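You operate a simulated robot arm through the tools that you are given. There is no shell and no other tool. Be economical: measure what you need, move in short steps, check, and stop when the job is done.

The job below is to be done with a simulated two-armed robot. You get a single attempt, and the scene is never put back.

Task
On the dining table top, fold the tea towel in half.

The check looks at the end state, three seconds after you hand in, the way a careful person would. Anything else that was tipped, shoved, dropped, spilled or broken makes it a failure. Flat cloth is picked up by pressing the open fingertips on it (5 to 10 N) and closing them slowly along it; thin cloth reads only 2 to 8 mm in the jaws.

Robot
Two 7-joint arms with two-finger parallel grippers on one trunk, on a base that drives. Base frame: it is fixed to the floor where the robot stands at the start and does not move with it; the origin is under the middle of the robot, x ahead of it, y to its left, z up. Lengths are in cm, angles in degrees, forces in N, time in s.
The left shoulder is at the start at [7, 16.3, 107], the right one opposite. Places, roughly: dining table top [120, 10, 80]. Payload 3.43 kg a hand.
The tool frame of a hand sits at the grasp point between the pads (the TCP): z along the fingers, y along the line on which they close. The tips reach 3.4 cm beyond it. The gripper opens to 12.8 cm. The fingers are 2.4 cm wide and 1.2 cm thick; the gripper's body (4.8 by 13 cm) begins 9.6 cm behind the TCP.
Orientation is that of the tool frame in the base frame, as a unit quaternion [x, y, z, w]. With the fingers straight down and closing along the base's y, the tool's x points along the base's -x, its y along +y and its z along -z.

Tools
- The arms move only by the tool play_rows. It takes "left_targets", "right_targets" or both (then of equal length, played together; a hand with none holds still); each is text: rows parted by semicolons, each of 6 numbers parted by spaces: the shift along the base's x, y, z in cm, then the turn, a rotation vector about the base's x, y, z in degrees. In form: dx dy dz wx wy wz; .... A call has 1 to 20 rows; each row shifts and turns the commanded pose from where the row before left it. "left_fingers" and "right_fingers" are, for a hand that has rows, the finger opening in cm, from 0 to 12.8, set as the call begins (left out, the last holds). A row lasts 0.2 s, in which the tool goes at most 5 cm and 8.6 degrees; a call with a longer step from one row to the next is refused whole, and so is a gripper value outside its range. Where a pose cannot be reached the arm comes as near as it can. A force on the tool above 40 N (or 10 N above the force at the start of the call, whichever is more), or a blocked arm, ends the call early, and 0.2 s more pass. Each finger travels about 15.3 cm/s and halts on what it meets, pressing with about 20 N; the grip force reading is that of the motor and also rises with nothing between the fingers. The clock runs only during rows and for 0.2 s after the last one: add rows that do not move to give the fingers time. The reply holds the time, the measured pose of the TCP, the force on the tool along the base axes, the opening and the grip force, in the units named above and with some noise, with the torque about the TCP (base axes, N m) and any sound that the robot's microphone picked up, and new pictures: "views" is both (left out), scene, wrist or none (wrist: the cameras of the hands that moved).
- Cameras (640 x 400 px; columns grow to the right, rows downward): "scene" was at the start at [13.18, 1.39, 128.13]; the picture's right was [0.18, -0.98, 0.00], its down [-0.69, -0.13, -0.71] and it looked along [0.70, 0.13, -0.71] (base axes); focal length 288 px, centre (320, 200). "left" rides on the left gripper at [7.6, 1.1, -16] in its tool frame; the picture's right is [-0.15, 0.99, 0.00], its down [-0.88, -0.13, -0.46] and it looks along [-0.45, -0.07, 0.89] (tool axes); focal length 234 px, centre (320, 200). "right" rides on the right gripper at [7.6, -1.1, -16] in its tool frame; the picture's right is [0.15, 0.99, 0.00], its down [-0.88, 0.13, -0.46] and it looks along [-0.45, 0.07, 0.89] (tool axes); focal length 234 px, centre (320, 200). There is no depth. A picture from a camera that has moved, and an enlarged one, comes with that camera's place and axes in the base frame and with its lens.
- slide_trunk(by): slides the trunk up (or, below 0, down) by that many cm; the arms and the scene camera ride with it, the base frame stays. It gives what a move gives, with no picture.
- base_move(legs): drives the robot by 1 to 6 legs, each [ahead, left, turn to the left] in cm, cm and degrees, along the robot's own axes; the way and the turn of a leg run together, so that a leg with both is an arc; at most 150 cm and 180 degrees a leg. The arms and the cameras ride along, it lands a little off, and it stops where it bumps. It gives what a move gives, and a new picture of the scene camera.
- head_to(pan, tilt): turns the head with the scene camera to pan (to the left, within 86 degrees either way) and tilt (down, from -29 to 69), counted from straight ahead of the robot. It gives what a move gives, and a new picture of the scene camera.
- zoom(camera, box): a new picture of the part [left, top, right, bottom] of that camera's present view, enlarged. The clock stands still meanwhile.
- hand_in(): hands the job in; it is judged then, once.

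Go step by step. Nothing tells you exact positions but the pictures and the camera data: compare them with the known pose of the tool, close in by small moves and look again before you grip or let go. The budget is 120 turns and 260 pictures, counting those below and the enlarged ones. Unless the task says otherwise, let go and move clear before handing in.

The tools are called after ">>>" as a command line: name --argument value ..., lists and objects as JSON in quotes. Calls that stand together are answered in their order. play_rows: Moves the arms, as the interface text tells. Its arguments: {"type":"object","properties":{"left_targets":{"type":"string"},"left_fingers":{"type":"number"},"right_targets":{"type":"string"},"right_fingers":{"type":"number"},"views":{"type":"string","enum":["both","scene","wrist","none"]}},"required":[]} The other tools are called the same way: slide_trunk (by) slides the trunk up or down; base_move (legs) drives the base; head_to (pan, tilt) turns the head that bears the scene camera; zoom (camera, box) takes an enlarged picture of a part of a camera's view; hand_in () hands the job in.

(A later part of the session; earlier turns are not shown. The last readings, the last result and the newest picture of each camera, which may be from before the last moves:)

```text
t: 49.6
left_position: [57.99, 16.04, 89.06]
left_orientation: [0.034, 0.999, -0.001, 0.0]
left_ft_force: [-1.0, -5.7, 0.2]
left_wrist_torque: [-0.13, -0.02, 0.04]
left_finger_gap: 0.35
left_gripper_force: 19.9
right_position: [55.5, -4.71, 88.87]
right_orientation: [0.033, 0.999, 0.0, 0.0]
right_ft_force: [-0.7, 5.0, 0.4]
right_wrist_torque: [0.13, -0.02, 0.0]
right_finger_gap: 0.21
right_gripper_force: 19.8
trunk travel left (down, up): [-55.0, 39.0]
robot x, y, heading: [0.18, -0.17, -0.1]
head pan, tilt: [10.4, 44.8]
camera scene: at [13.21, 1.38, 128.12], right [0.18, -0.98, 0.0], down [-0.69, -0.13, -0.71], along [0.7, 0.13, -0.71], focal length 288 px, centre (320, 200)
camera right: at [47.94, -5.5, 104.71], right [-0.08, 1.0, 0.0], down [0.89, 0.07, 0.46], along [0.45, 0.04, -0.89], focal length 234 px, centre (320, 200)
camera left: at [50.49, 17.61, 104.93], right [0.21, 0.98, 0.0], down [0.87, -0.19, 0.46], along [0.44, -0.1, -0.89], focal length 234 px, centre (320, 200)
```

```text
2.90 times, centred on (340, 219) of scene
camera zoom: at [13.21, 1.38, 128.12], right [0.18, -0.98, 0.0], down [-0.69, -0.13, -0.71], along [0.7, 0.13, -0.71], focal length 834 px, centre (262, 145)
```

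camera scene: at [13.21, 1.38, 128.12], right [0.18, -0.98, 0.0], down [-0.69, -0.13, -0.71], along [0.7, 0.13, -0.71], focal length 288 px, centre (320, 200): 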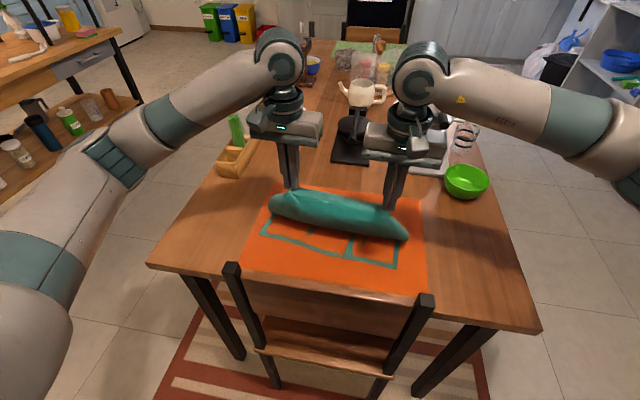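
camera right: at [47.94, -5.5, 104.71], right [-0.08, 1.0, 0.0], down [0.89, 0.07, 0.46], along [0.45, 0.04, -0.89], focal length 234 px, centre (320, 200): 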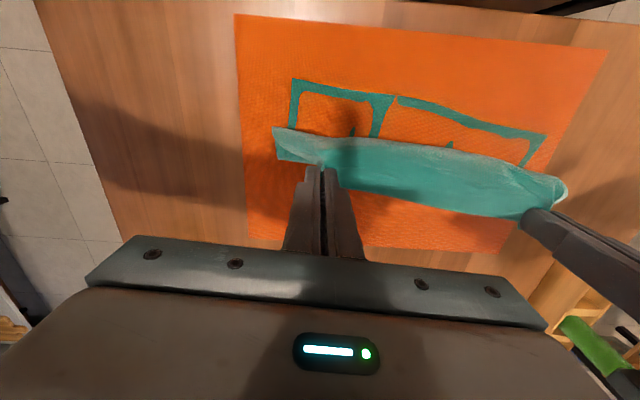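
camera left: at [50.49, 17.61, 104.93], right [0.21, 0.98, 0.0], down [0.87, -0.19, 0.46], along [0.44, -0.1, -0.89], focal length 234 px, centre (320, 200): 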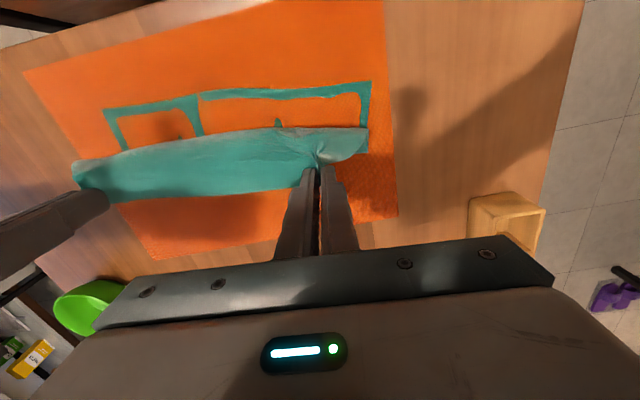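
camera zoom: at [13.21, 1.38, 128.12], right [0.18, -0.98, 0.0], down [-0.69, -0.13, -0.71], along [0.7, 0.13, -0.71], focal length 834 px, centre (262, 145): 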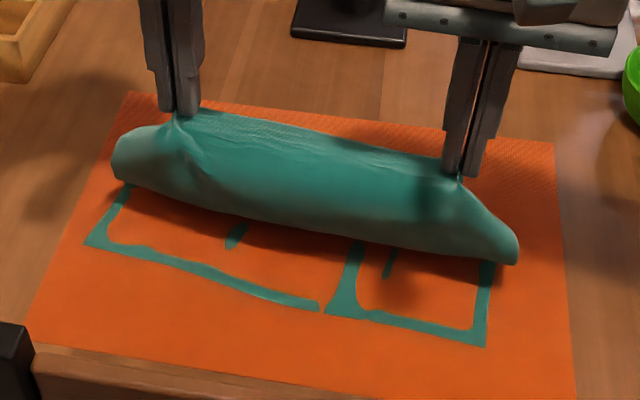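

The clamp direction (pinch along the edge) forces the cloth out toward the robot, so it bulges. A pinch closing across the edge lets it hang straight down instead. I'll lay the towel back out flat and regrasp that way.

>>> play_rows --left_targets "1.5 -0.08 0.6 0 0 0;1.5 -0.08 0.6 0 0 0;1.5 -0.08 0.1 0 0 0;1.5 -0.08 0.1 0 0 0;1.5 -0.08 -0.25 0 0 0;1.5 -0.08 -0.25 0 0 0;1.5 -0.08 -0.65 0 0 0;1.5 -0.08 -0.65 0 0 0;1.25 -0.08 -1.7 0 0 0;1.25 -0.08 -1.7 0 0 0;0.6 -0.1 -2 0 0 0;0.5 -0.1 -2 0 0 0;0.3 -0.1 -1.5 0 0 0;0.3 0 -0.5 0 0 0;0 0 0 0 0 0" --right_targets "1.5 -0.08 0.6 0 0 0;1.5 -0.08 0.6 0 0 0;1.5 -0.08 0.1 0 0 0;1.5 -0.08 0.1 0 0 0;1.5 -0.08 -0.25 0 0 0;1.5 -0.08 -0.25 0 0 0;1.5 -0.08 -0.65 0 0 0;1.5 -0.08 -0.65 0 0 0;1.25 -0.08 -1.7 0 0 0;1.25 -0.08 -1.7 0 0 0;0.6 -0.1 -2 0 0 0;0.5 -0.1 -2 0 0 0;0.3 -0.1 -1.5 0 0 0;0.3 0 -0.5 0 0 0;0 0 0 0 0 0"

```text
t: 52.8
left_position: [74.26, 14.97, 79.12]
left_orientation: [0.035, 0.999, -0.001, 0.0]
left_ft_force: [-0.5, -3.2, -0.8]
left_wrist_torque: [-0.13, 0.01, 0.03]
left_finger_gap: 0.38
left_gripper_force: 20.1
right_position: [71.85, -5.97, 79.08]
right_orientation: [0.033, 0.999, 0.0, 0.0]
right_ft_force: [0.1, 4.0, -0.8]
right_wrist_torque: [0.11, 0.0, -0.03]
right_finger_gap: 0.2
right_gripper_force: 20.2
trunk travel left (down, up): [-55.0, 39.0]
robot x, y, heading: [0.02, 0.17, -0.2]
head pan, tilt: [10.4, 44.8]
camera scene: at [13.18, 1.38, 128.13], right [0.18, -0.98, 0.0], down [-0.69, -0.13, -0.71], along [0.7, 0.13, -0.71], focal length 288 px, centre (320, 200)
camera right: at [64.07, -6.57, 94.95], right [-0.08, 1.0, 0.0], down [0.89, 0.07, 0.46], along [0.45, 0.04, -0.89], focal length 234 px, centre (320, 200)
camera left: at [66.74, 16.52, 95.1], right [0.21, 0.98, 0.0], down [0.87, -0.19, 0.46], along [0.45, -0.1, -0.89], focal length 234 px, centre (320, 200)
```

scene: 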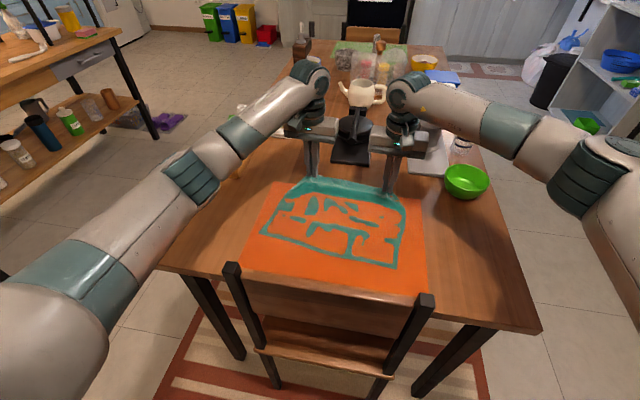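
right: 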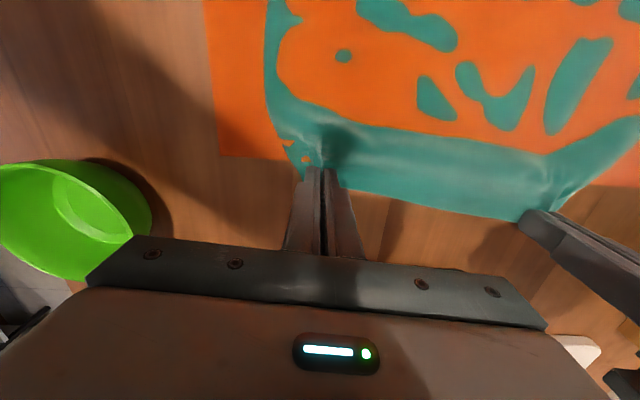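
left: 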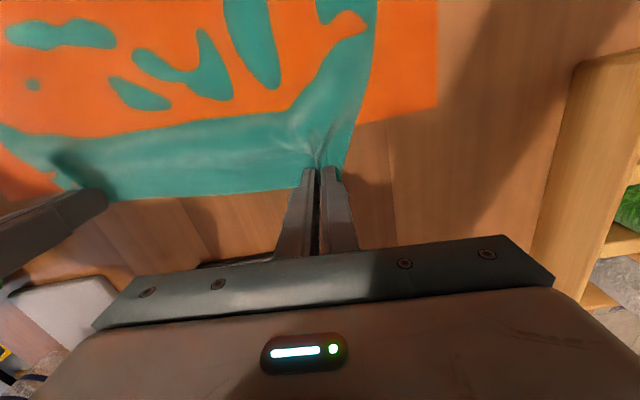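

It's back where it started. I'll release, lift, and test turning the wrists: left −90°, and right −90° the other way.

>>> play_rows --left_targets "0 0 -0.3 0 0 0;0 0 0 0 0 0" --right_targets "0 0 -0.3 0 0 0;0 0 0 0 0 0" --views "none"

>>> play_rows --left_targets "0 0 0 0 0 0;0 0 0 0 0 0;0 0 1 0 0 0;0 0 3 0 0 0;0 0 4 0 0 0;0 0 4 0 0 0" --right_targets "0 0 0 0 0 0;0 0 0 0 0 0;0 0 1 0 0 0;0 0 3 0 0 0;0 0 4 0 0 0;0 0 4 0 0 0" --left_fingers 4 --right_fingers 4 --views "none"

>>> play_rows --left_targets "0 0.2 0 0 0 -7.5;0 0.2 0 0 0 -7.5;0 0.2 0 0 0 -7.5;0 0.2 0 0 0 -7.5;0 0.2 0 0 0 -7.5;0 0.2 0 0 0 -7.5;0 0.2 0 0 0 -7.5;0 0.2 0 0 0 -7.5;0 0.2 0 0 0 -7.5;0 0.2 0 0 0 -7.5;0 0.2 0 0 0 -7.5;0 0.2 0 0 0 -7.5;0 0 0 0 0 0" --right_targets "0 0 0 0 0 -7.5;0 0 0 0 0 -7.5;0 0 0 0 0 -7.5;0 0 0 0 0 -7.5;0 0 0 0 0 -7.5;0 0 0 0 0 -7.5;0 0 0 0 0 -7.5;0 0 0 0 0 -7.5;0 0 0 0 0 -7.5;0 0 0 0 0 -7.5;0 0 0 0 0 -7.5;0 0 0 0 0 -7.5;0 0 0 0 0 0"

```text
t: 53.4
left_position: [74.18, 15.08, 78.77]
left_orientation: [0.034, 0.999, -0.001, 0.001]
left_ft_force: [-0.4, -3.8, 0.3]
left_wrist_torque: [-0.1, -0.01, 0.02]
left_finger_gap: 0.32
left_gripper_force: 20.3
right_position: [71.76, -5.95, 78.65]
right_orientation: [0.033, 0.999, 0.0, 0.0]
right_ft_force: [-0.5, 4.1, 0.2]
right_wrist_torque: [0.11, -0.02, -0.01]
right_finger_gap: 0.22
right_gripper_force: 19.7
trunk travel left (down, up): [-55.0, 39.0]
robot x, y, heading: [-0.22, 0.13, -0.1]
head pan, tilt: [10.4, 44.8]
```

```text
t: 54.8
left_position: [74.11, 15.09, 90.87]
left_orientation: [0.033, 0.999, 0.0, 0.001]
left_ft_force: [0.5, 0.3, -0.6]
left_wrist_torque: [0.0, -0.03, 0.03]
left_finger_gap: 4.0
left_gripper_force: 0.1
right_position: [71.67, -5.96, 90.95]
right_orientation: [0.032, 0.999, -0.001, 0.001]
right_ft_force: [-0.6, -0.6, -1.2]
right_wrist_torque: [-0.01, 0.0, 0.04]
right_finger_gap: 4.0
right_gripper_force: 0.1
trunk travel left (down, up): [-55.0, 39.0]
robot x, y, heading: [0.13, 0.33, -0.2]
head pan, tilt: [10.4, 44.8]
```

```text
t: 57.6
left_position: [74.29, 17.34, 90.66]
left_orientation: [0.731, 0.683, 0.0, -0.001]
left_ft_force: [0.3, 0.0, -0.1]
left_wrist_torque: [-0.03, -0.01, -0.01]
left_finger_gap: 3.99
left_gripper_force: 0.1
right_position: [71.68, -5.87, 90.73]
right_orientation: [0.73, 0.683, 0.0, 0.0]
right_ft_force: [0.8, 0.8, 0.9]
right_wrist_torque: [0.0, 0.03, 0.01]
right_finger_gap: 3.98
right_gripper_force: 0.0
trunk travel left (down, up): [-55.0, 39.0]
robot x, y, heading: [0.16, 0.12, -0.4]
head pan, tilt: [10.4, 44.8]
camera scene: at [13.19, 1.38, 128.13], right [0.18, -0.98, 0.0], down [-0.69, -0.13, -0.71], along [0.7, 0.13, -0.71], focal length 288 px, centre (320, 200)
camera right: at [71.12, 1.65, 106.64], right [1.0, 0.08, 0.0], down [0.07, -0.89, 0.46], along [0.04, -0.45, -0.89], focal length 234 px, centre (320, 200)
camera left: at [75.87, 24.76, 106.81], right [0.98, -0.21, 0.0], down [-0.19, -0.87, 0.46], along [-0.1, -0.45, -0.89], focal length 234 px, centre (320, 200)
```

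scene: 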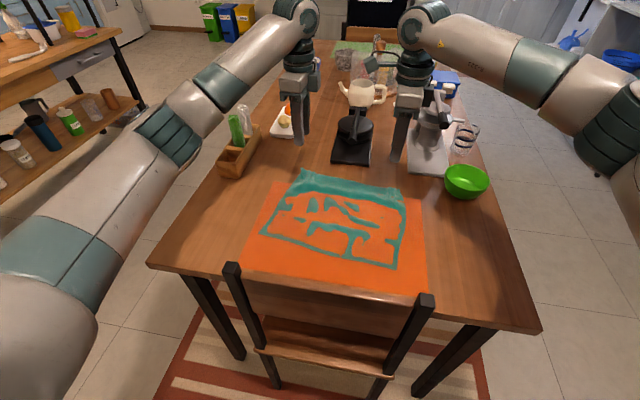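
right: 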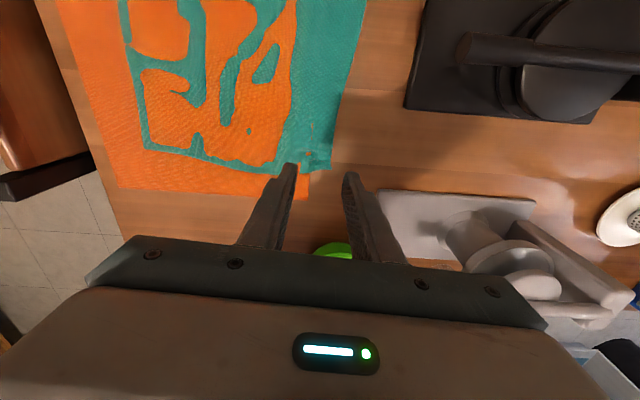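
left: 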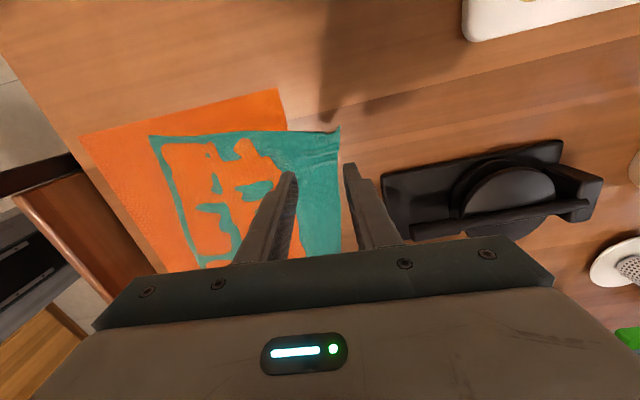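

Both wrists reach −94°, so the fingers now close across the far edge. The edge runs from about [74,−9.4] to [77,18.6]. I'll position over the strip just beyond the mat and descend.

>>> play_rows --left_targets "0 -0.5 -2 0 0 0;0 -0.5 -2 0 0 0;0 0 -2 0 0 0;0 0 -2 0 0 0;0 0 -1.5 0 0 0;0 0 0 0 0 0" --right_targets "0.4 -0.4 -2 0 0 0;0.4 -0.4 -2 0 0 0;0 0 -2 0 0 0;0 0 -2 0 0 0;0 0 -1.5 0 0 0;0 0 0 0 0 0" --left_fingers 3 --right_fingers 2.8 --views "none"

>>> zoom --camera "left" --box '[220, 80, 440, 240]'

>>> zoom --camera "right" --box '[220, 80, 440, 240]'

```text
t: 59.0
left_position: [74.24, 16.41, 81.29]
left_orientation: [0.731, 0.683, 0.0, 0.0]
left_ft_force: [0.4, 0.0, 0.1]
left_wrist_torque: [0.05, 0.04, -0.01]
left_finger_gap: 3.02
left_gripper_force: 0.1
right_position: [72.64, -6.88, 81.17]
right_orientation: [0.73, 0.683, 0.0, -0.001]
right_ft_force: [0.2, -0.5, -0.2]
right_wrist_torque: [0.01, -0.02, 0.01]
right_finger_gap: 2.81
right_gripper_force: 0.1
trunk travel left (down, up): [-55.0, 39.0]
robot x, y, heading: [-0.39, 0.23, -0.2]
head pan, tilt: [10.4, 44.8]
```

```text
2.50 times, centred on (330, 160) of left
camera zoom: at [75.85, 23.74, 97.3], right [0.98, -0.21, 0.0], down [-0.19, -0.87, 0.46], along [-0.1, -0.45, -0.89], focal length 585 px, centre (295, 300)
```

zoom: 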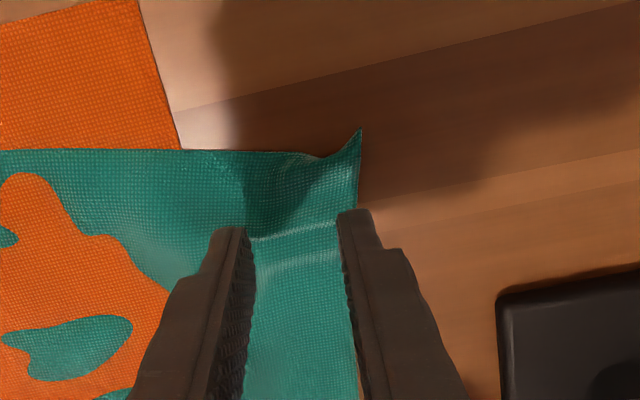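

```text
2.50 times, centred on (330, 160) of right
camera zoom: at [71.92, 0.77, 97.09], right [1.0, 0.08, 0.0], down [0.07, -0.89, 0.46], along [0.04, -0.45, -0.89], focal length 585 px, centre (295, 300)
```

zoom: 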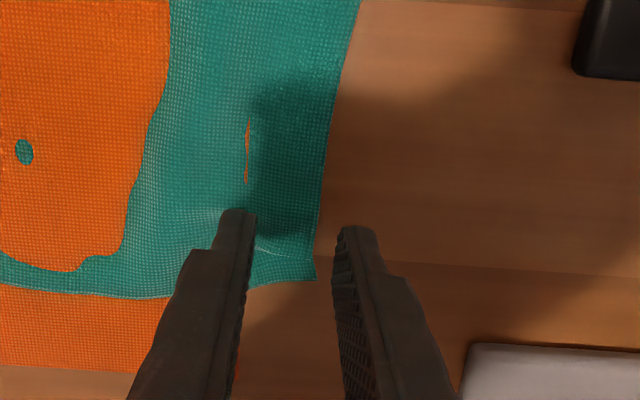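

The left hand is well placed. The right outer finger is just off the edge (x 73.5), so I'll shift it in 0.75 cm and lower both to a firm light press.

>>> play_rows --left_targets "0 0 -1 0 0 0;0 0 -1 0 0 0;0 0 -0.4 0 0 0;0 0 -0.3 0 0 0;0 0 -0.15 0 0 0;0 0 0 0 0 0" --right_targets "-0.75 0.1 0 0 0 0;0 0 -1 0 0 0;0 0 -1 0 0 0;0 0 -0.4 0 0 0;0 0 -0.3 0 0 0;0 0 0 0 0 0" --right_fingers 2.4 --views "none"

```text
t: 60.4
left_position: [74.14, 16.39, 78.55]
left_orientation: [0.731, 0.682, 0.0, 0.0]
left_ft_force: [0.9, 1.2, 3.8]
left_wrist_torque: [0.05, -0.09, -0.02]
left_finger_gap: 3.0
left_gripper_force: 1.0
right_position: [71.83, -6.65, 78.6]
right_orientation: [0.73, 0.684, 0.0, 0.0]
right_ft_force: [0.0, 0.3, 2.0]
right_wrist_torque: [-0.04, -0.04, 0.01]
right_finger_gap: 2.39
right_gripper_force: 0.4
trunk travel left (down, up): [-55.0, 39.0]
robot x, y, heading: [-0.26, -0.12, -0.2]
head pan, tilt: [10.4, 44.8]
```

>>> play_rows --left_targets "0 0 -0.12 0 0 0;0 0 0 0 0 0" --right_targets "0 0 -0.15 0 0 0;0 0 0 0 0 0" --views "none"

>>> play_rows --left_targets "0 0 0 0 0 0;0 0 0 0 0 0" --right_targets "0 0 0 0 0 0;0 0 0 0 0 0" --left_fingers 2.3 --right_fingers 1.9 --views "wrist"

```text
t: 61.0
left_position: [74.07, 16.23, 78.55]
left_orientation: [0.731, 0.683, 0.0, 0.0]
left_ft_force: [1.9, 1.2, 8.5]
left_wrist_torque: [0.02, -0.18, -0.04]
left_finger_gap: 3.05
left_gripper_force: 0.9
right_position: [71.77, -6.66, 78.68]
right_orientation: [0.73, 0.683, 0.001, 0.001]
right_ft_force: [0.7, -1.2, 7.4]
right_wrist_torque: [-0.16, -0.09, 0.03]
right_finger_gap: 2.46
right_gripper_force: 0.8
trunk travel left (down, up): [-55.0, 39.0]
robot x, y, heading: [0.06, -0.14, 0.2]
head pan, tilt: [10.4, 44.8]
```

```text
t: 61.6
left_position: [74.05, 16.25, 78.53]
left_orientation: [0.73, 0.683, 0.001, 0.0]
left_ft_force: [-1.6, 0.4, 8.8]
left_wrist_torque: [-0.01, -0.07, 0.0]
left_finger_gap: 2.22
left_gripper_force: 0.1
right_position: [71.6, -6.64, 78.53]
right_orientation: [0.73, 0.683, 0.0, 0.0]
right_ft_force: [-0.9, 0.1, 8.4]
right_wrist_torque: [-0.09, -0.05, 0.0]
right_finger_gap: 1.89
right_gripper_force: 0.0
trunk travel left (down, up): [-55.0, 39.0]
robot x, y, heading: [0.03, -0.03, -0.1]
head pan, tilt: [10.4, 44.8]
camera right: at [71.02, 0.98, 94.46], right [1.0, 0.08, 0.0], down [0.07, -0.89, 0.46], along [0.04, -0.45, -0.89], focal length 234 px, centre (320, 200)
camera left: at [75.66, 23.71, 94.53], right [0.98, -0.21, 0.0], down [-0.19, -0.87, 0.46], along [-0.1, -0.45, -0.89], focal length 234 px, centre (320, 200)
```

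right: 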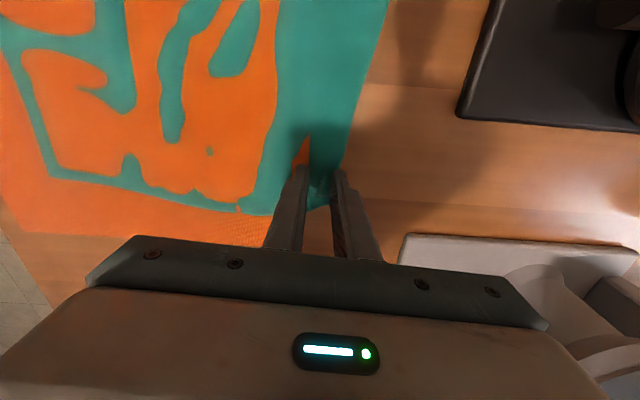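
left: 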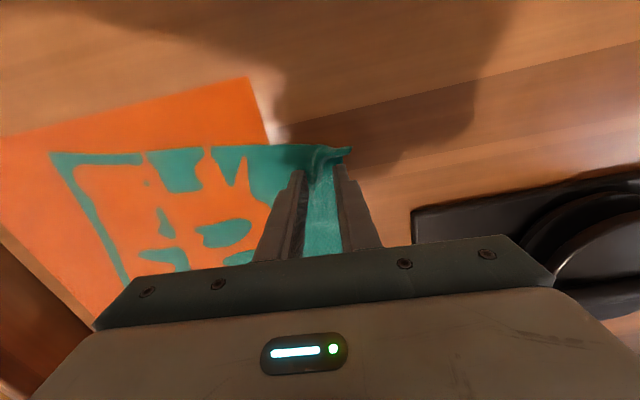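

Ridges are starting at both hands. I'll press slightly more and keep closing.

>>> play_rows --left_targets "0 0 -0.04 0 0 0;0 0 0 0 0 0" --right_targets "0 0 -0.06 0 0 0;0 0 0 0 0 0" --left_fingers 1.6 --right_fingers 1.3 --views "none"

>>> play_rows --left_targets "0 0 0 0 0 0;0 0 0 0 0 0" --right_targets "0 0 -0.03 0 0 0;0 0 0 0 0 0" --left_fingers 0.9 --right_fingers 0.7 --views "none"

>>> play_rows --left_targets "0 0 0 0 0 0;0 0 0 0 0 0;0 0 0 0 0 0" --right_targets "0 0 0 0 0 0;0 0 0 0 0 0;0 0 0 0 0 0" --left_fingers 0 --right_fingers 0 --views "wrist"

```text
t: 62.2
left_position: [74.09, 16.38, 78.57]
left_orientation: [0.731, 0.683, 0.001, 0.001]
left_ft_force: [-0.7, -0.4, 11.6]
left_wrist_torque: [0.03, -0.04, -0.01]
left_finger_gap: 1.5
left_gripper_force: 0.1
right_position: [71.55, -6.71, 78.71]
right_orientation: [0.73, 0.684, 0.002, 0.001]
right_ft_force: [-1.0, 0.8, 9.2]
right_wrist_torque: [-0.06, -0.02, 0.0]
right_finger_gap: 1.25
right_gripper_force: 0.0
trunk travel left (down, up): [-55.0, 39.0]
robot x, y, heading: [-0.07, -0.3, -0.1]
head pan, tilt: [10.4, 44.8]
```

```text
t: 62.8
left_position: [74.03, 16.41, 78.52]
left_orientation: [0.731, 0.683, 0.0, 0.001]
left_ft_force: [0.9, 0.1, 12.5]
left_wrist_torque: [0.04, -0.09, 0.0]
left_finger_gap: 0.96
left_gripper_force: 0.5
right_position: [71.65, -6.63, 78.66]
right_orientation: [0.73, 0.684, 0.001, 0.0]
right_ft_force: [-2.0, 0.0, 10.2]
right_wrist_torque: [-0.13, 0.0, -0.01]
right_finger_gap: 0.65
right_gripper_force: 0.1
trunk travel left (down, up): [-55.0, 39.0]
robot x, y, heading: [-0.07, 0.27, -0.0]
head pan, tilt: [10.4, 44.8]
```

```text
t: 63.6
left_position: [74.04, 16.38, 78.55]
left_orientation: [0.731, 0.682, 0.001, 0.001]
left_ft_force: [2.3, 0.3, 15.2]
left_wrist_torque: [-0.01, -0.12, 0.07]
left_finger_gap: 0.54
left_gripper_force: 20.0
right_position: [71.66, -6.62, 78.68]
right_orientation: [0.73, 0.683, 0.001, 0.002]
right_ft_force: [2.4, -0.2, 11.8]
right_wrist_torque: [-0.14, -0.09, 0.03]
right_finger_gap: 0.23
right_gripper_force: 20.1
trunk travel left (down, up): [-55.0, 39.0]
robot x, y, heading: [0.17, -0.09, -0.1]
head pan, tilt: [10.4, 44.8]
camera right: at [70.98, 0.94, 94.44], right [1.0, 0.08, 0.0], down [0.07, -0.89, 0.46], along [0.04, -0.45, -0.89], focal length 234 px, centre (320, 200)
camera left: at [75.63, 23.75, 94.53], right [0.98, -0.21, 0.0], down [-0.19, -0.87, 0.46], along [-0.1, -0.45, -0.89], focal length 234 px, centre (320, 200)
```

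right: 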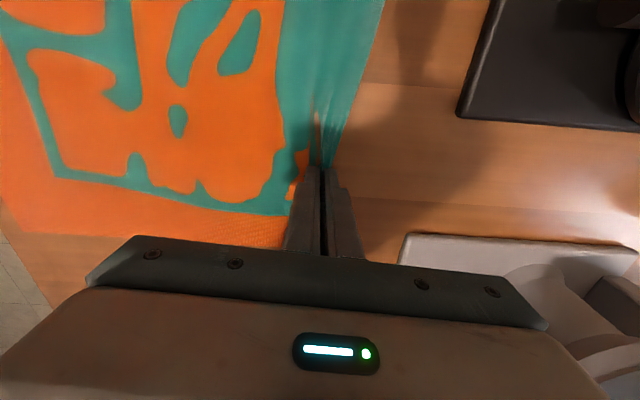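
left: 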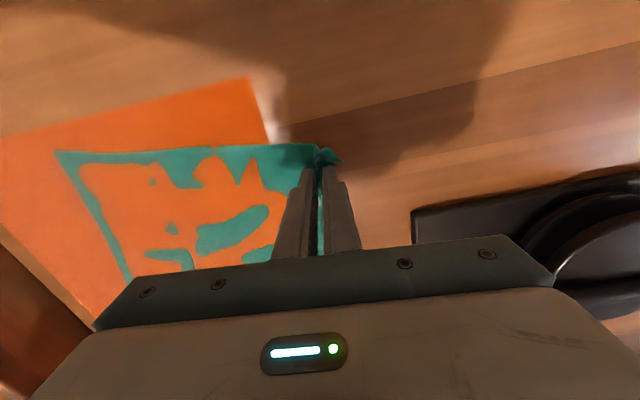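

Both hands hold cloth, at 5.4 and 2.3 mm. I'll do a small test lift.

>>> play_rows --left_targets "0 0 1 0 0 0;0 0 1.5 0 0 0;-0.2 0 1.5 0 0 0;0 0 0 0 0 0" --right_targets "0 0 1 0 0 0;0 0 1.5 0 0 0;-0.2 0 1.5 0 0 0;0 0 0 0 0 0"

>>> zoom --camera "scene" --box '[230, 150, 450, 288]'

```text
t: 64.6
left_position: [73.95, 16.33, 82.32]
left_orientation: [0.731, 0.683, 0.0, -0.001]
left_ft_force: [0.5, -0.6, 0.2]
left_wrist_torque: [0.03, 0.0, 0.0]
left_finger_gap: 0.25
left_gripper_force: 19.6
right_position: [71.53, -6.63, 82.34]
right_orientation: [0.73, 0.683, 0.0, 0.0]
right_ft_force: [-0.4, 0.0, 0.4]
right_wrist_torque: [0.04, 0.0, 0.02]
right_finger_gap: 0.22
right_gripper_force: 19.7
trunk travel left (down, up): [-55.0, 39.0]
robot x, y, heading: [0.02, -0.13, -0.2]
head pan, tilt: [10.4, 44.8]
camera scene: at [13.2, 1.39, 128.12], right [0.18, -0.98, 0.0], down [-0.69, -0.13, -0.71], along [0.7, 0.13, -0.71], focal length 288 px, centre (320, 200)
camera right: at [70.9, 0.98, 98.23], right [1.0, 0.08, 0.0], down [0.07, -0.89, 0.46], along [0.04, -0.45, -0.89], focal length 234 px, centre (320, 200)
camera left: at [75.66, 23.67, 98.27], right [0.98, -0.21, 0.0], down [-0.19, -0.87, 0.46], along [-0.1, -0.45, -0.89], focal length 234 px, centre (320, 200)
```

scene: 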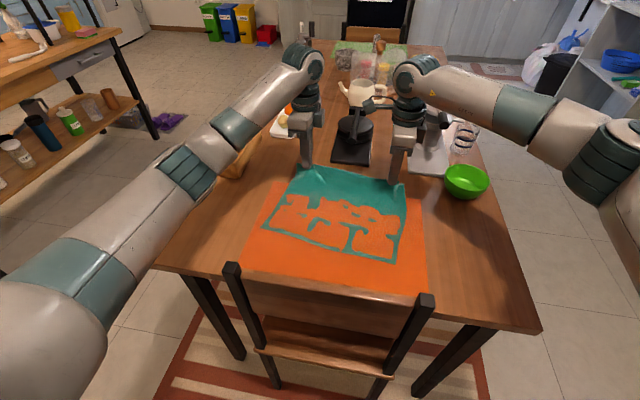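
right: 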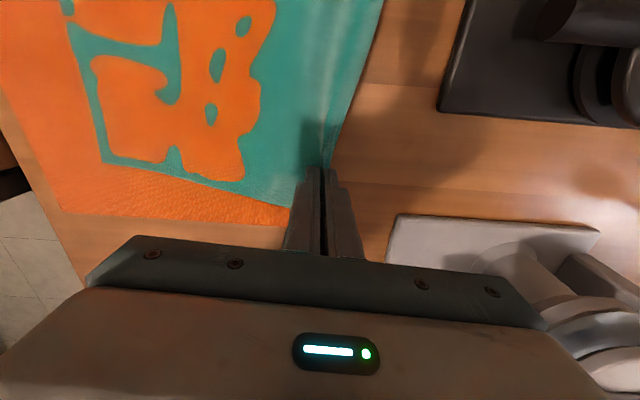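
left: 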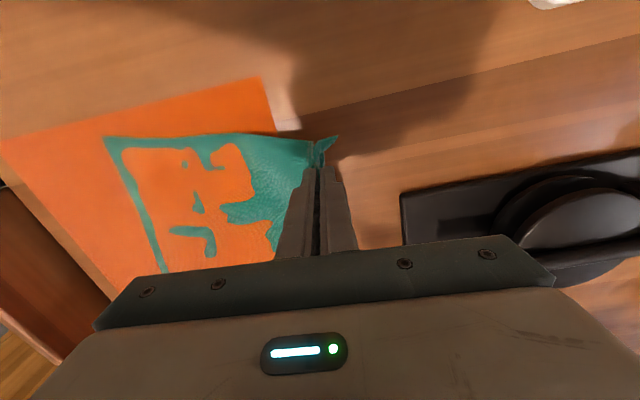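

```text
2.90 times, centred on (340, 219) of scene
camera zoom: at [13.2, 1.39, 128.12], right [0.18, -0.98, 0.0], down [-0.69, -0.13, -0.71], along [0.7, 0.13, -0.71], focal length 834 px, centre (262, 145)
```

zoom: 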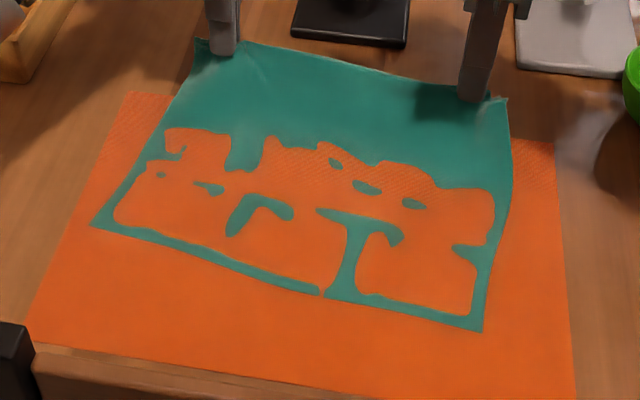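

The grip is clean and wide this time. The towel as a whole has drifted about 3 cm away from me, with its near edge now from [49.4,−8.2] to [54,23.2], so its midline is at x ≈ 62–66. I'll raise it to the top of the arc.

>>> play_rows --left_targets "0 0 1.8 0 0 0;0 0 1.8 0 0 0;-1.4 0.2 1.15 0 0 0;-1.4 0.2 1.15 0 0 0;-1.35 0.2 0.55 0 0 0;-1.35 0.2 0.55 0 0 0;-1.45 0.2 0.25 0 0 0;-1.45 0.2 0.25 0 0 0;0 0 0 0 0 0" --right_targets "-0.4 0 1.8 0 0 0;-0.4 0 1.8 0 0 0;-1.4 0.2 1.15 0 0 0;-1.4 0.2 1.15 0 0 0;-1.35 0.2 0.55 0 0 0;-1.35 0.2 0.55 0 0 0;-1.45 0.2 0.25 0 0 0;-1.45 0.2 0.25 0 0 0;0 0 0 0 0 0"

>>> zoom --camera "scene" --box '[230, 150, 450, 288]'

```text
t: 66.6
left_position: [65.66, 17.32, 89.72]
left_orientation: [0.73, 0.683, -0.001, -0.001]
left_ft_force: [-1.0, -0.9, 0.0]
left_wrist_torque: [-0.01, 0.04, 0.04]
left_finger_gap: 0.28
left_gripper_force: 20.0
right_position: [62.19, -5.61, 89.71]
right_orientation: [0.73, 0.683, -0.001, 0.0]
right_ft_force: [-0.1, 0.5, -0.1]
right_wrist_torque: [0.04, -0.03, 0.01]
right_finger_gap: 0.26
right_gripper_force: 19.9
trunk travel left (down, up): [-55.0, 39.0]
robot x, y, heading: [0.06, 0.11, 0.0]
head pan, tilt: [10.4, 44.8]
camera scene: at [13.24, 1.37, 128.12], right [0.18, -0.98, 0.0], down [-0.69, -0.13, -0.71], along [0.7, 0.13, -0.71], focal length 288 px, centre (320, 200)
camera right: at [61.74, 2.13, 105.68], right [1.0, 0.08, 0.0], down [0.07, -0.89, 0.46], along [0.04, -0.45, -0.89], focal length 234 px, centre (320, 200)
camera left: at [67.29, 24.85, 105.76], right [0.98, -0.21, 0.0], down [-0.19, -0.87, 0.46], along [-0.1, -0.44, -0.89], focal length 234 px, centre (320, 200)
```

scene: 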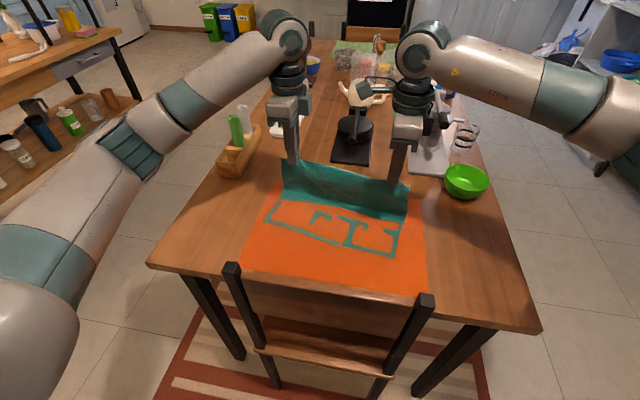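
right: 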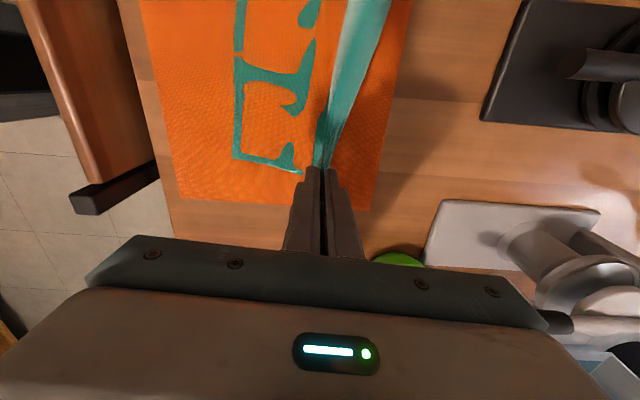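
left: 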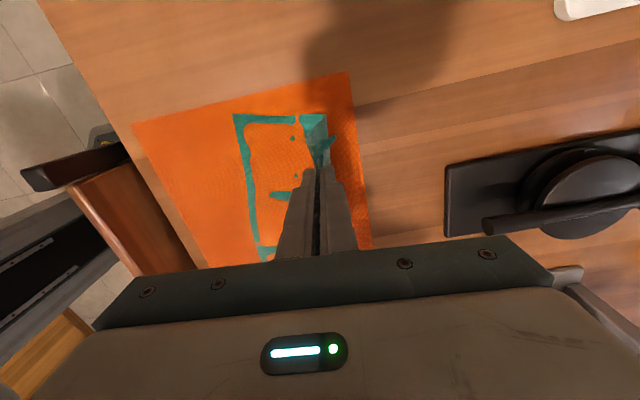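

```text
2.90 times, centred on (340, 219) of scene
camera zoom: at [13.24, 1.37, 128.12], right [0.18, -0.98, 0.0], down [-0.69, -0.13, -0.71], along [0.7, 0.13, -0.71], focal length 834 px, centre (262, 145)
```

zoom: 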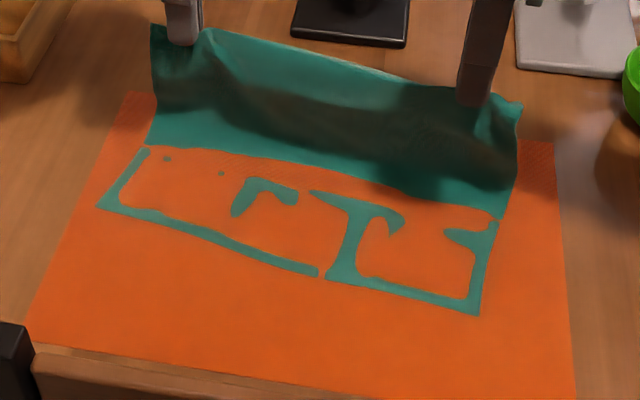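

The cloth now hangs nearly straight, but the lower half isn't laid to the midline on the left. I'll swing the hem back out low and nearly taut, then run the arc at full radius.

>>> play_rows --left_targets "1.5 -0.2 0 0 0 0;1.5 -0.2 -0.2 0 0 0;1.5 -0.2 -0.5 0 0 0;1.5 -0.2 -0.8 0 0 0;1.5 -0.2 -1.0 0 0 0;1.5 -0.2 -1.2 0 0 0;1.5 -0.2 -1.3 0 0 0;0 0 0 0 0 0" --right_targets "1.5 -0.2 0 0 0 0;1.5 -0.2 -0.2 0 0 0;1.5 -0.2 -0.5 0 0 0;1.5 -0.2 -0.8 0 0 0;1.5 -0.2 -1.0 0 0 0;1.5 -0.2 -1.2 0 0 0;1.3 -0.2 -1.3 0 0 0;0 0 0 0 0 0" --views "scene"

>>> zoom --camera "scene" --box '[230, 150, 450, 288]'

```text
t: 68.4
left_position: [76.07, 16.02, 84.75]
left_orientation: [0.731, 0.682, 0.0, 0.0]
left_ft_force: [-0.5, -0.1, -0.3]
left_wrist_torque: [-0.04, -0.01, 0.0]
left_finger_gap: 0.26
left_gripper_force: 20.1
right_position: [72.71, -6.78, 84.88]
right_orientation: [0.73, 0.684, 0.0, 0.0]
right_ft_force: [-0.3, -0.2, 0.0]
right_wrist_torque: [0.0, -0.06, -0.01]
right_finger_gap: 0.23
right_gripper_force: 20.3
trunk travel left (down, up): [-55.0, 39.0]
robot x, y, heading: [-0.39, -0.26, 0.1]
head pan, tilt: [10.4, 44.8]
camera scene: at [13.13, 1.41, 128.14], right [0.18, -0.98, 0.0], down [-0.69, -0.13, -0.71], along [0.7, 0.13, -0.71], focal length 288 px, centre (320, 200)
```

scene: 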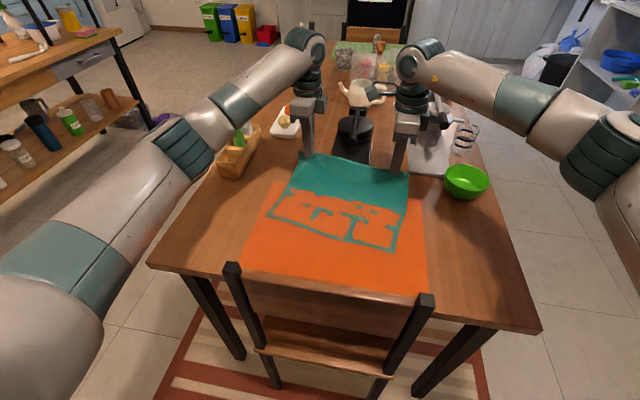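

```text
2.90 times, centred on (340, 219) of scene
camera zoom: at [13.13, 1.41, 128.14], right [0.18, -0.98, 0.0], down [-0.69, -0.13, -0.71], along [0.7, 0.13, -0.71], focal length 834 px, centre (262, 145)
```

zoom: 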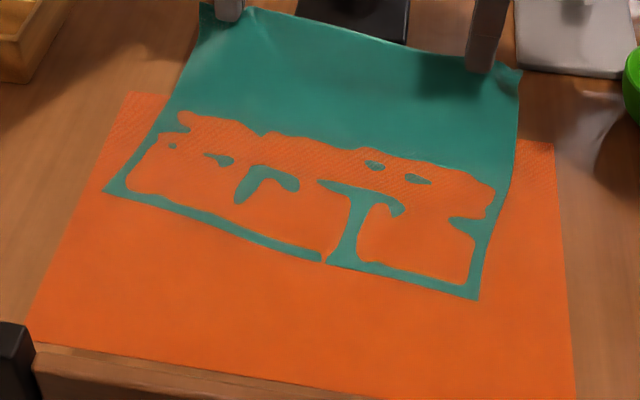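

The lower half now lies nearly to the midline, x ≈ 69.7 left and 65.2 right. Next is the arc over the top at full radius.

>>> play_rows --left_targets "-1 0.19 1.9 0 0 0;-1 0.19 1.9 0 0 0;-1.25 0.19 0.7 0 0 0;-1.25 0.19 0.7 0 0 0;-1.5 0.19 0.1 0 0 0;-1.5 0.19 0.1 0 0 0;-1.45 0.19 -0.1 0 0 0;-1.45 0.19 -0.1 0 0 0;0 0 0 0 0 0" --right_targets "-1.2 0.19 1.9 0 0 0;-1.2 0.19 1.9 0 0 0;-1.45 0.19 0.7 0 0 0;-1.45 0.19 0.7 0 0 0;-1.6 0.19 0.1 0 0 0;-1.6 0.19 0.1 0 0 0;-1.5 0.19 -0.1 0 0 0;-1.5 0.19 -0.1 0 0 0;0 0 0 0 0 0"

>>> zoom --camera "scene" --box '[230, 150, 450, 288]'

```text
t: 70.4
left_position: [65.8, 17.55, 89.93]
left_orientation: [0.73, 0.683, 0.0, 0.0]
left_ft_force: [0.0, -0.4, -0.2]
left_wrist_torque: [-0.01, 0.01, 0.03]
left_finger_gap: 0.25
left_gripper_force: 20.3
right_position: [61.23, -5.33, 90.05]
right_orientation: [0.73, 0.683, 0.0, -0.001]
right_ft_force: [1.3, 0.9, -1.3]
right_wrist_torque: [0.0, 0.0, 0.01]
right_finger_gap: 0.22
right_gripper_force: 20.0
trunk travel left (down, up): [-55.0, 39.0]
robot x, y, heading: [0.16, -0.05, 0.1]
head pan, tilt: [10.4, 44.8]
camera scene: at [13.23, 1.37, 128.12], right [0.18, -0.98, 0.0], down [-0.69, -0.13, -0.71], along [0.7, 0.13, -0.71], focal length 288 px, centre (320, 200)
camera right: at [60.56, 2.27, 105.88], right [1.0, 0.08, 0.0], down [0.07, -0.89, 0.46], along [0.04, -0.45, -0.89], focal length 234 px, centre (320, 200)
camera left: at [67.4, 25.01, 105.94], right [0.98, -0.21, 0.0], down [-0.19, -0.87, 0.46], along [-0.1, -0.44, -0.89], focal length 234 px, centre (320, 200)
```

scene: 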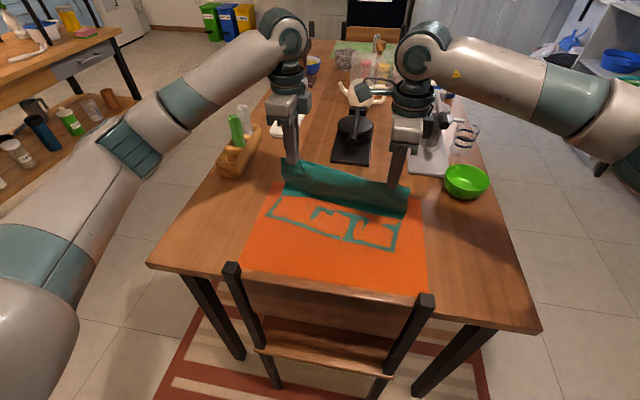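
right: 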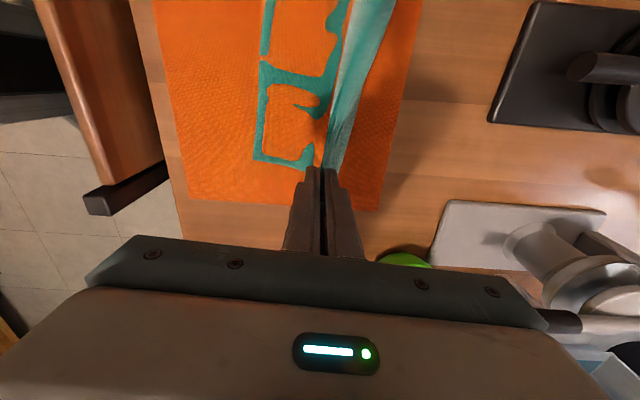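
left: 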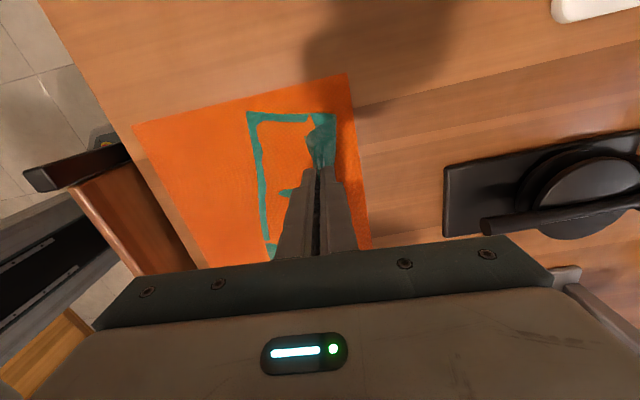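

```text
2.90 times, centred on (340, 219) of scene
camera zoom: at [13.23, 1.37, 128.12], right [0.18, -0.98, 0.0], down [-0.69, -0.13, -0.71], along [0.7, 0.13, -0.71], focal length 834 px, centre (262, 145)
```

zoom: 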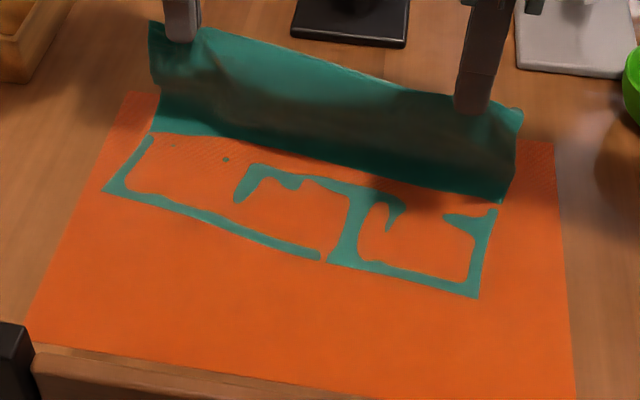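

The cloth hangs on the far side of the right hand and follows well. I'll keep leading the hem toward me, staying taut so any slack goes to the fold side.

>>> play_rows --left_targets "-1.7 0.22 0 0 0 0;-1.7 0.22 0 0 0 0;-1.7 0.22 -0.2 0 0 0;-1.5 0.22 -0.5 0 0 0;-1.5 0.22 -0.7 0 0 0;-1.3 0.22 -1 0 0 0;-1.2 0.22 -1.2 0 0 0;-0.8 0.2 -1.3 0 0 0;0 0 0 0 0 0" --right_targets "-1.7 0.22 0 0 0 0;-1.7 0.22 0 0 0 0;-1.7 0.22 -0.2 0 0 0;-1.5 0.22 -0.5 0 0 0;-1.5 0.22 -0.7 0 0 0;-1.3 0.22 -1 0 0 0;-1.2 0.22 -1.2 0 0 0;-0.8 0.2 -1.3 0 0 0;0 0 0 0 0 0"

>>> zoom --camera "scene" --box '[230, 150, 450, 288]'

```text
t: 72.4
left_position: [54.31, 19.46, 85.03]
left_orientation: [0.731, 0.683, 0.0, -0.001]
left_ft_force: [0.4, -0.7, 0.0]
left_wrist_torque: [0.03, -0.03, 0.02]
left_finger_gap: 0.25
left_gripper_force: 20.5
right_position: [49.82, -3.57, 85.17]
right_orientation: [0.73, 0.684, 0.001, 0.001]
right_ft_force: [0.4, 0.0, 0.4]
right_wrist_torque: [0.02, 0.02, -0.01]
right_finger_gap: 0.23
right_gripper_force: 20.8
trunk travel left (down, up): [-55.0, 39.0]
robot x, y, heading: [-0.05, -0.19, 0.1]
head pan, tilt: [10.4, 44.8]
camera scene: at [13.18, 1.37, 128.13], right [0.18, -0.98, 0.0], down [-0.69, -0.13, -0.71], along [0.7, 0.13, -0.71], focal length 288 px, centre (320, 200)
camera right: at [49.17, 4.02, 100.99], right [1.0, 0.08, 0.0], down [0.07, -0.89, 0.46], along [0.04, -0.45, -0.89], focal length 234 px, centre (320, 200)
camera left: at [55.96, 26.8, 101.02], right [0.98, -0.21, 0.0], down [-0.19, -0.87, 0.46], along [-0.1, -0.45, -0.89], focal length 234 px, centre (320, 200)
```

scene: 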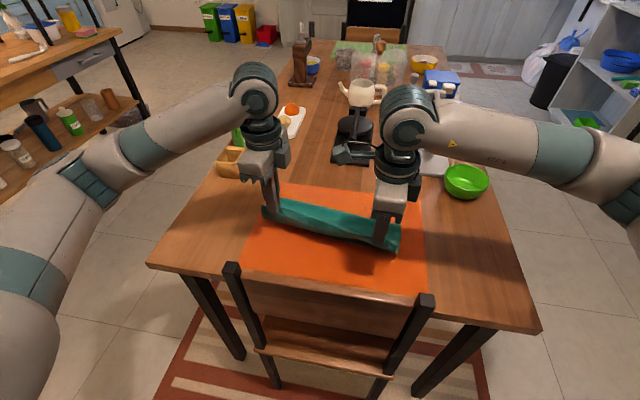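
right: 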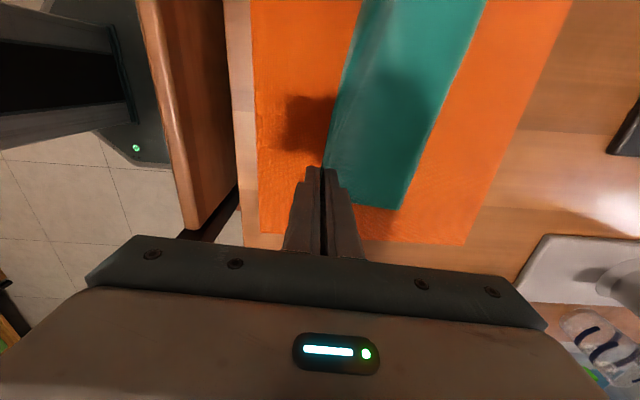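
left: 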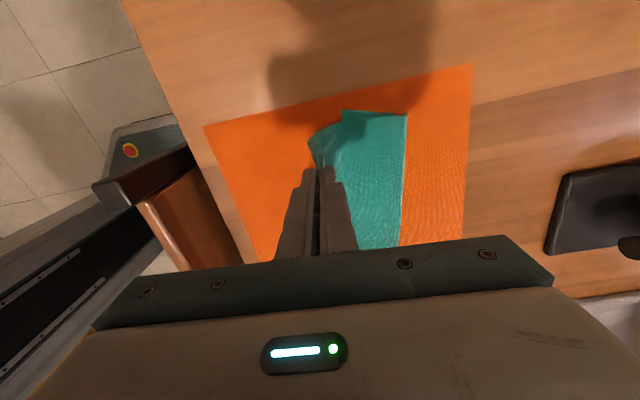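

```text
2.90 times, centred on (340, 219) of scene
camera zoom: at [13.18, 1.37, 128.13], right [0.18, -0.98, 0.0], down [-0.69, -0.13, -0.71], along [0.7, 0.13, -0.71], focal length 834 px, centre (262, 145)
```

zoom: 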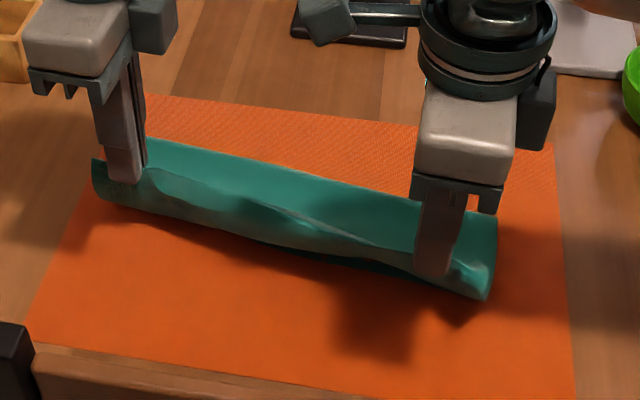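

Now the cloth truly trails behind the hands with the hem in front, though there's slack in the loop. I'll set the hem down near the lower edge so the slack rolls outward to the fold, and watch.

>>> play_rows --left_targets "0.4 0 -0.9 0 0 0;0.5 0 -0.9 0 0 0;0.6 0 -0.9 0 0 0;0.6 0 -0.8 0 0 0;0.6 0 -0.6 0 0 0;0.6 0 -0.5 0 0 0;0 0 0 0 0 0" --right_targets "0.4 0 -0.9 0 0 0;0.5 0 -0.9 0 0 0;0.6 0 -0.9 0 0 0;0.6 0 -0.8 0 0 0;0.6 0 -0.6 0 0 0;0.6 0 -0.5 0 0 0;0 0 0 0 0 0"

>>> zoom --camera "scene" --box '[230, 150, 450, 288]'

```text
t: 74.0
left_position: [57.64, 19.31, 80.45]
left_orientation: [0.731, 0.683, 0.0, 0.0]
left_ft_force: [-0.6, 0.0, -0.4]
left_wrist_torque: [-0.03, -0.02, -0.01]
left_finger_gap: 0.25
left_gripper_force: 20.2
right_position: [53.17, -3.59, 80.48]
right_orientation: [0.73, 0.684, -0.001, 0.001]
right_ft_force: [0.3, -0.7, 0.7]
right_wrist_torque: [0.02, -0.02, -0.02]
right_finger_gap: 0.23
right_gripper_force: 19.5
trunk travel left (down, up): [-55.0, 39.0]
robot x, y, heading: [-0.07, -0.03, 0.1]
head pan, tilt: [10.4, 44.8]
camera scene: at [13.16, 1.39, 128.13], right [0.18, -0.98, 0.0], down [-0.69, -0.13, -0.71], along [0.7, 0.13, -0.71], focal length 288 px, centre (320, 200)
camera right: at [52.49, 4.0, 96.38], right [1.0, 0.08, 0.0], down [0.07, -0.89, 0.46], along [0.04, -0.45, -0.89], focal length 234 px, centre (320, 200)
camera left: at [59.23, 26.78, 96.48], right [0.98, -0.21, 0.0], down [-0.19, -0.87, 0.46], along [-0.1, -0.45, -0.89], focal length 234 px, centre (320, 200)
```

scene: 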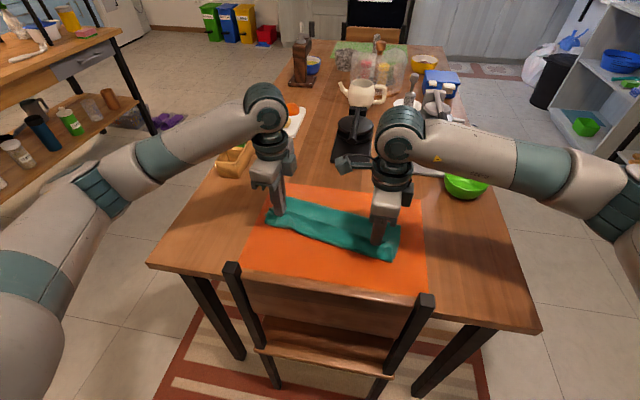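
right: 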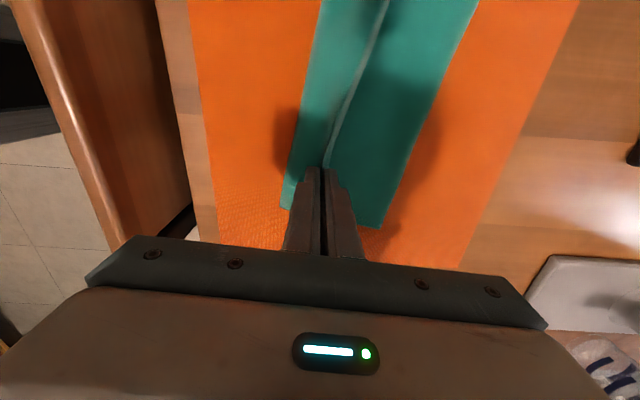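
left: 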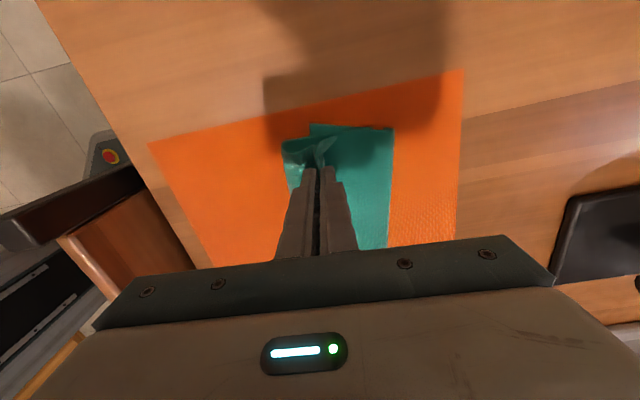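

```text
2.90 times, centred on (340, 219) of scene
camera zoom: at [13.16, 1.39, 128.13], right [0.18, -0.98, 0.0], down [-0.69, -0.13, -0.71], along [0.7, 0.13, -0.71], focal length 834 px, centre (262, 145)
```

zoom: 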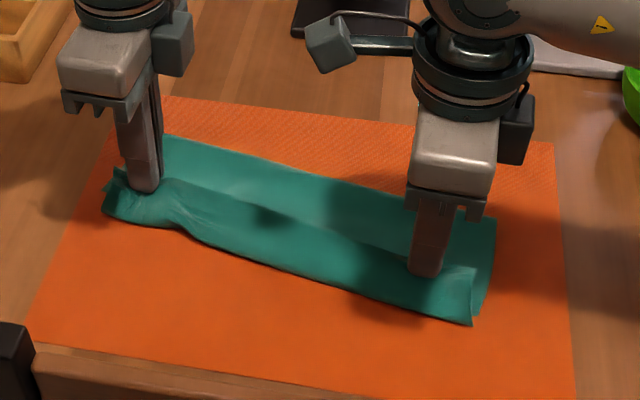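

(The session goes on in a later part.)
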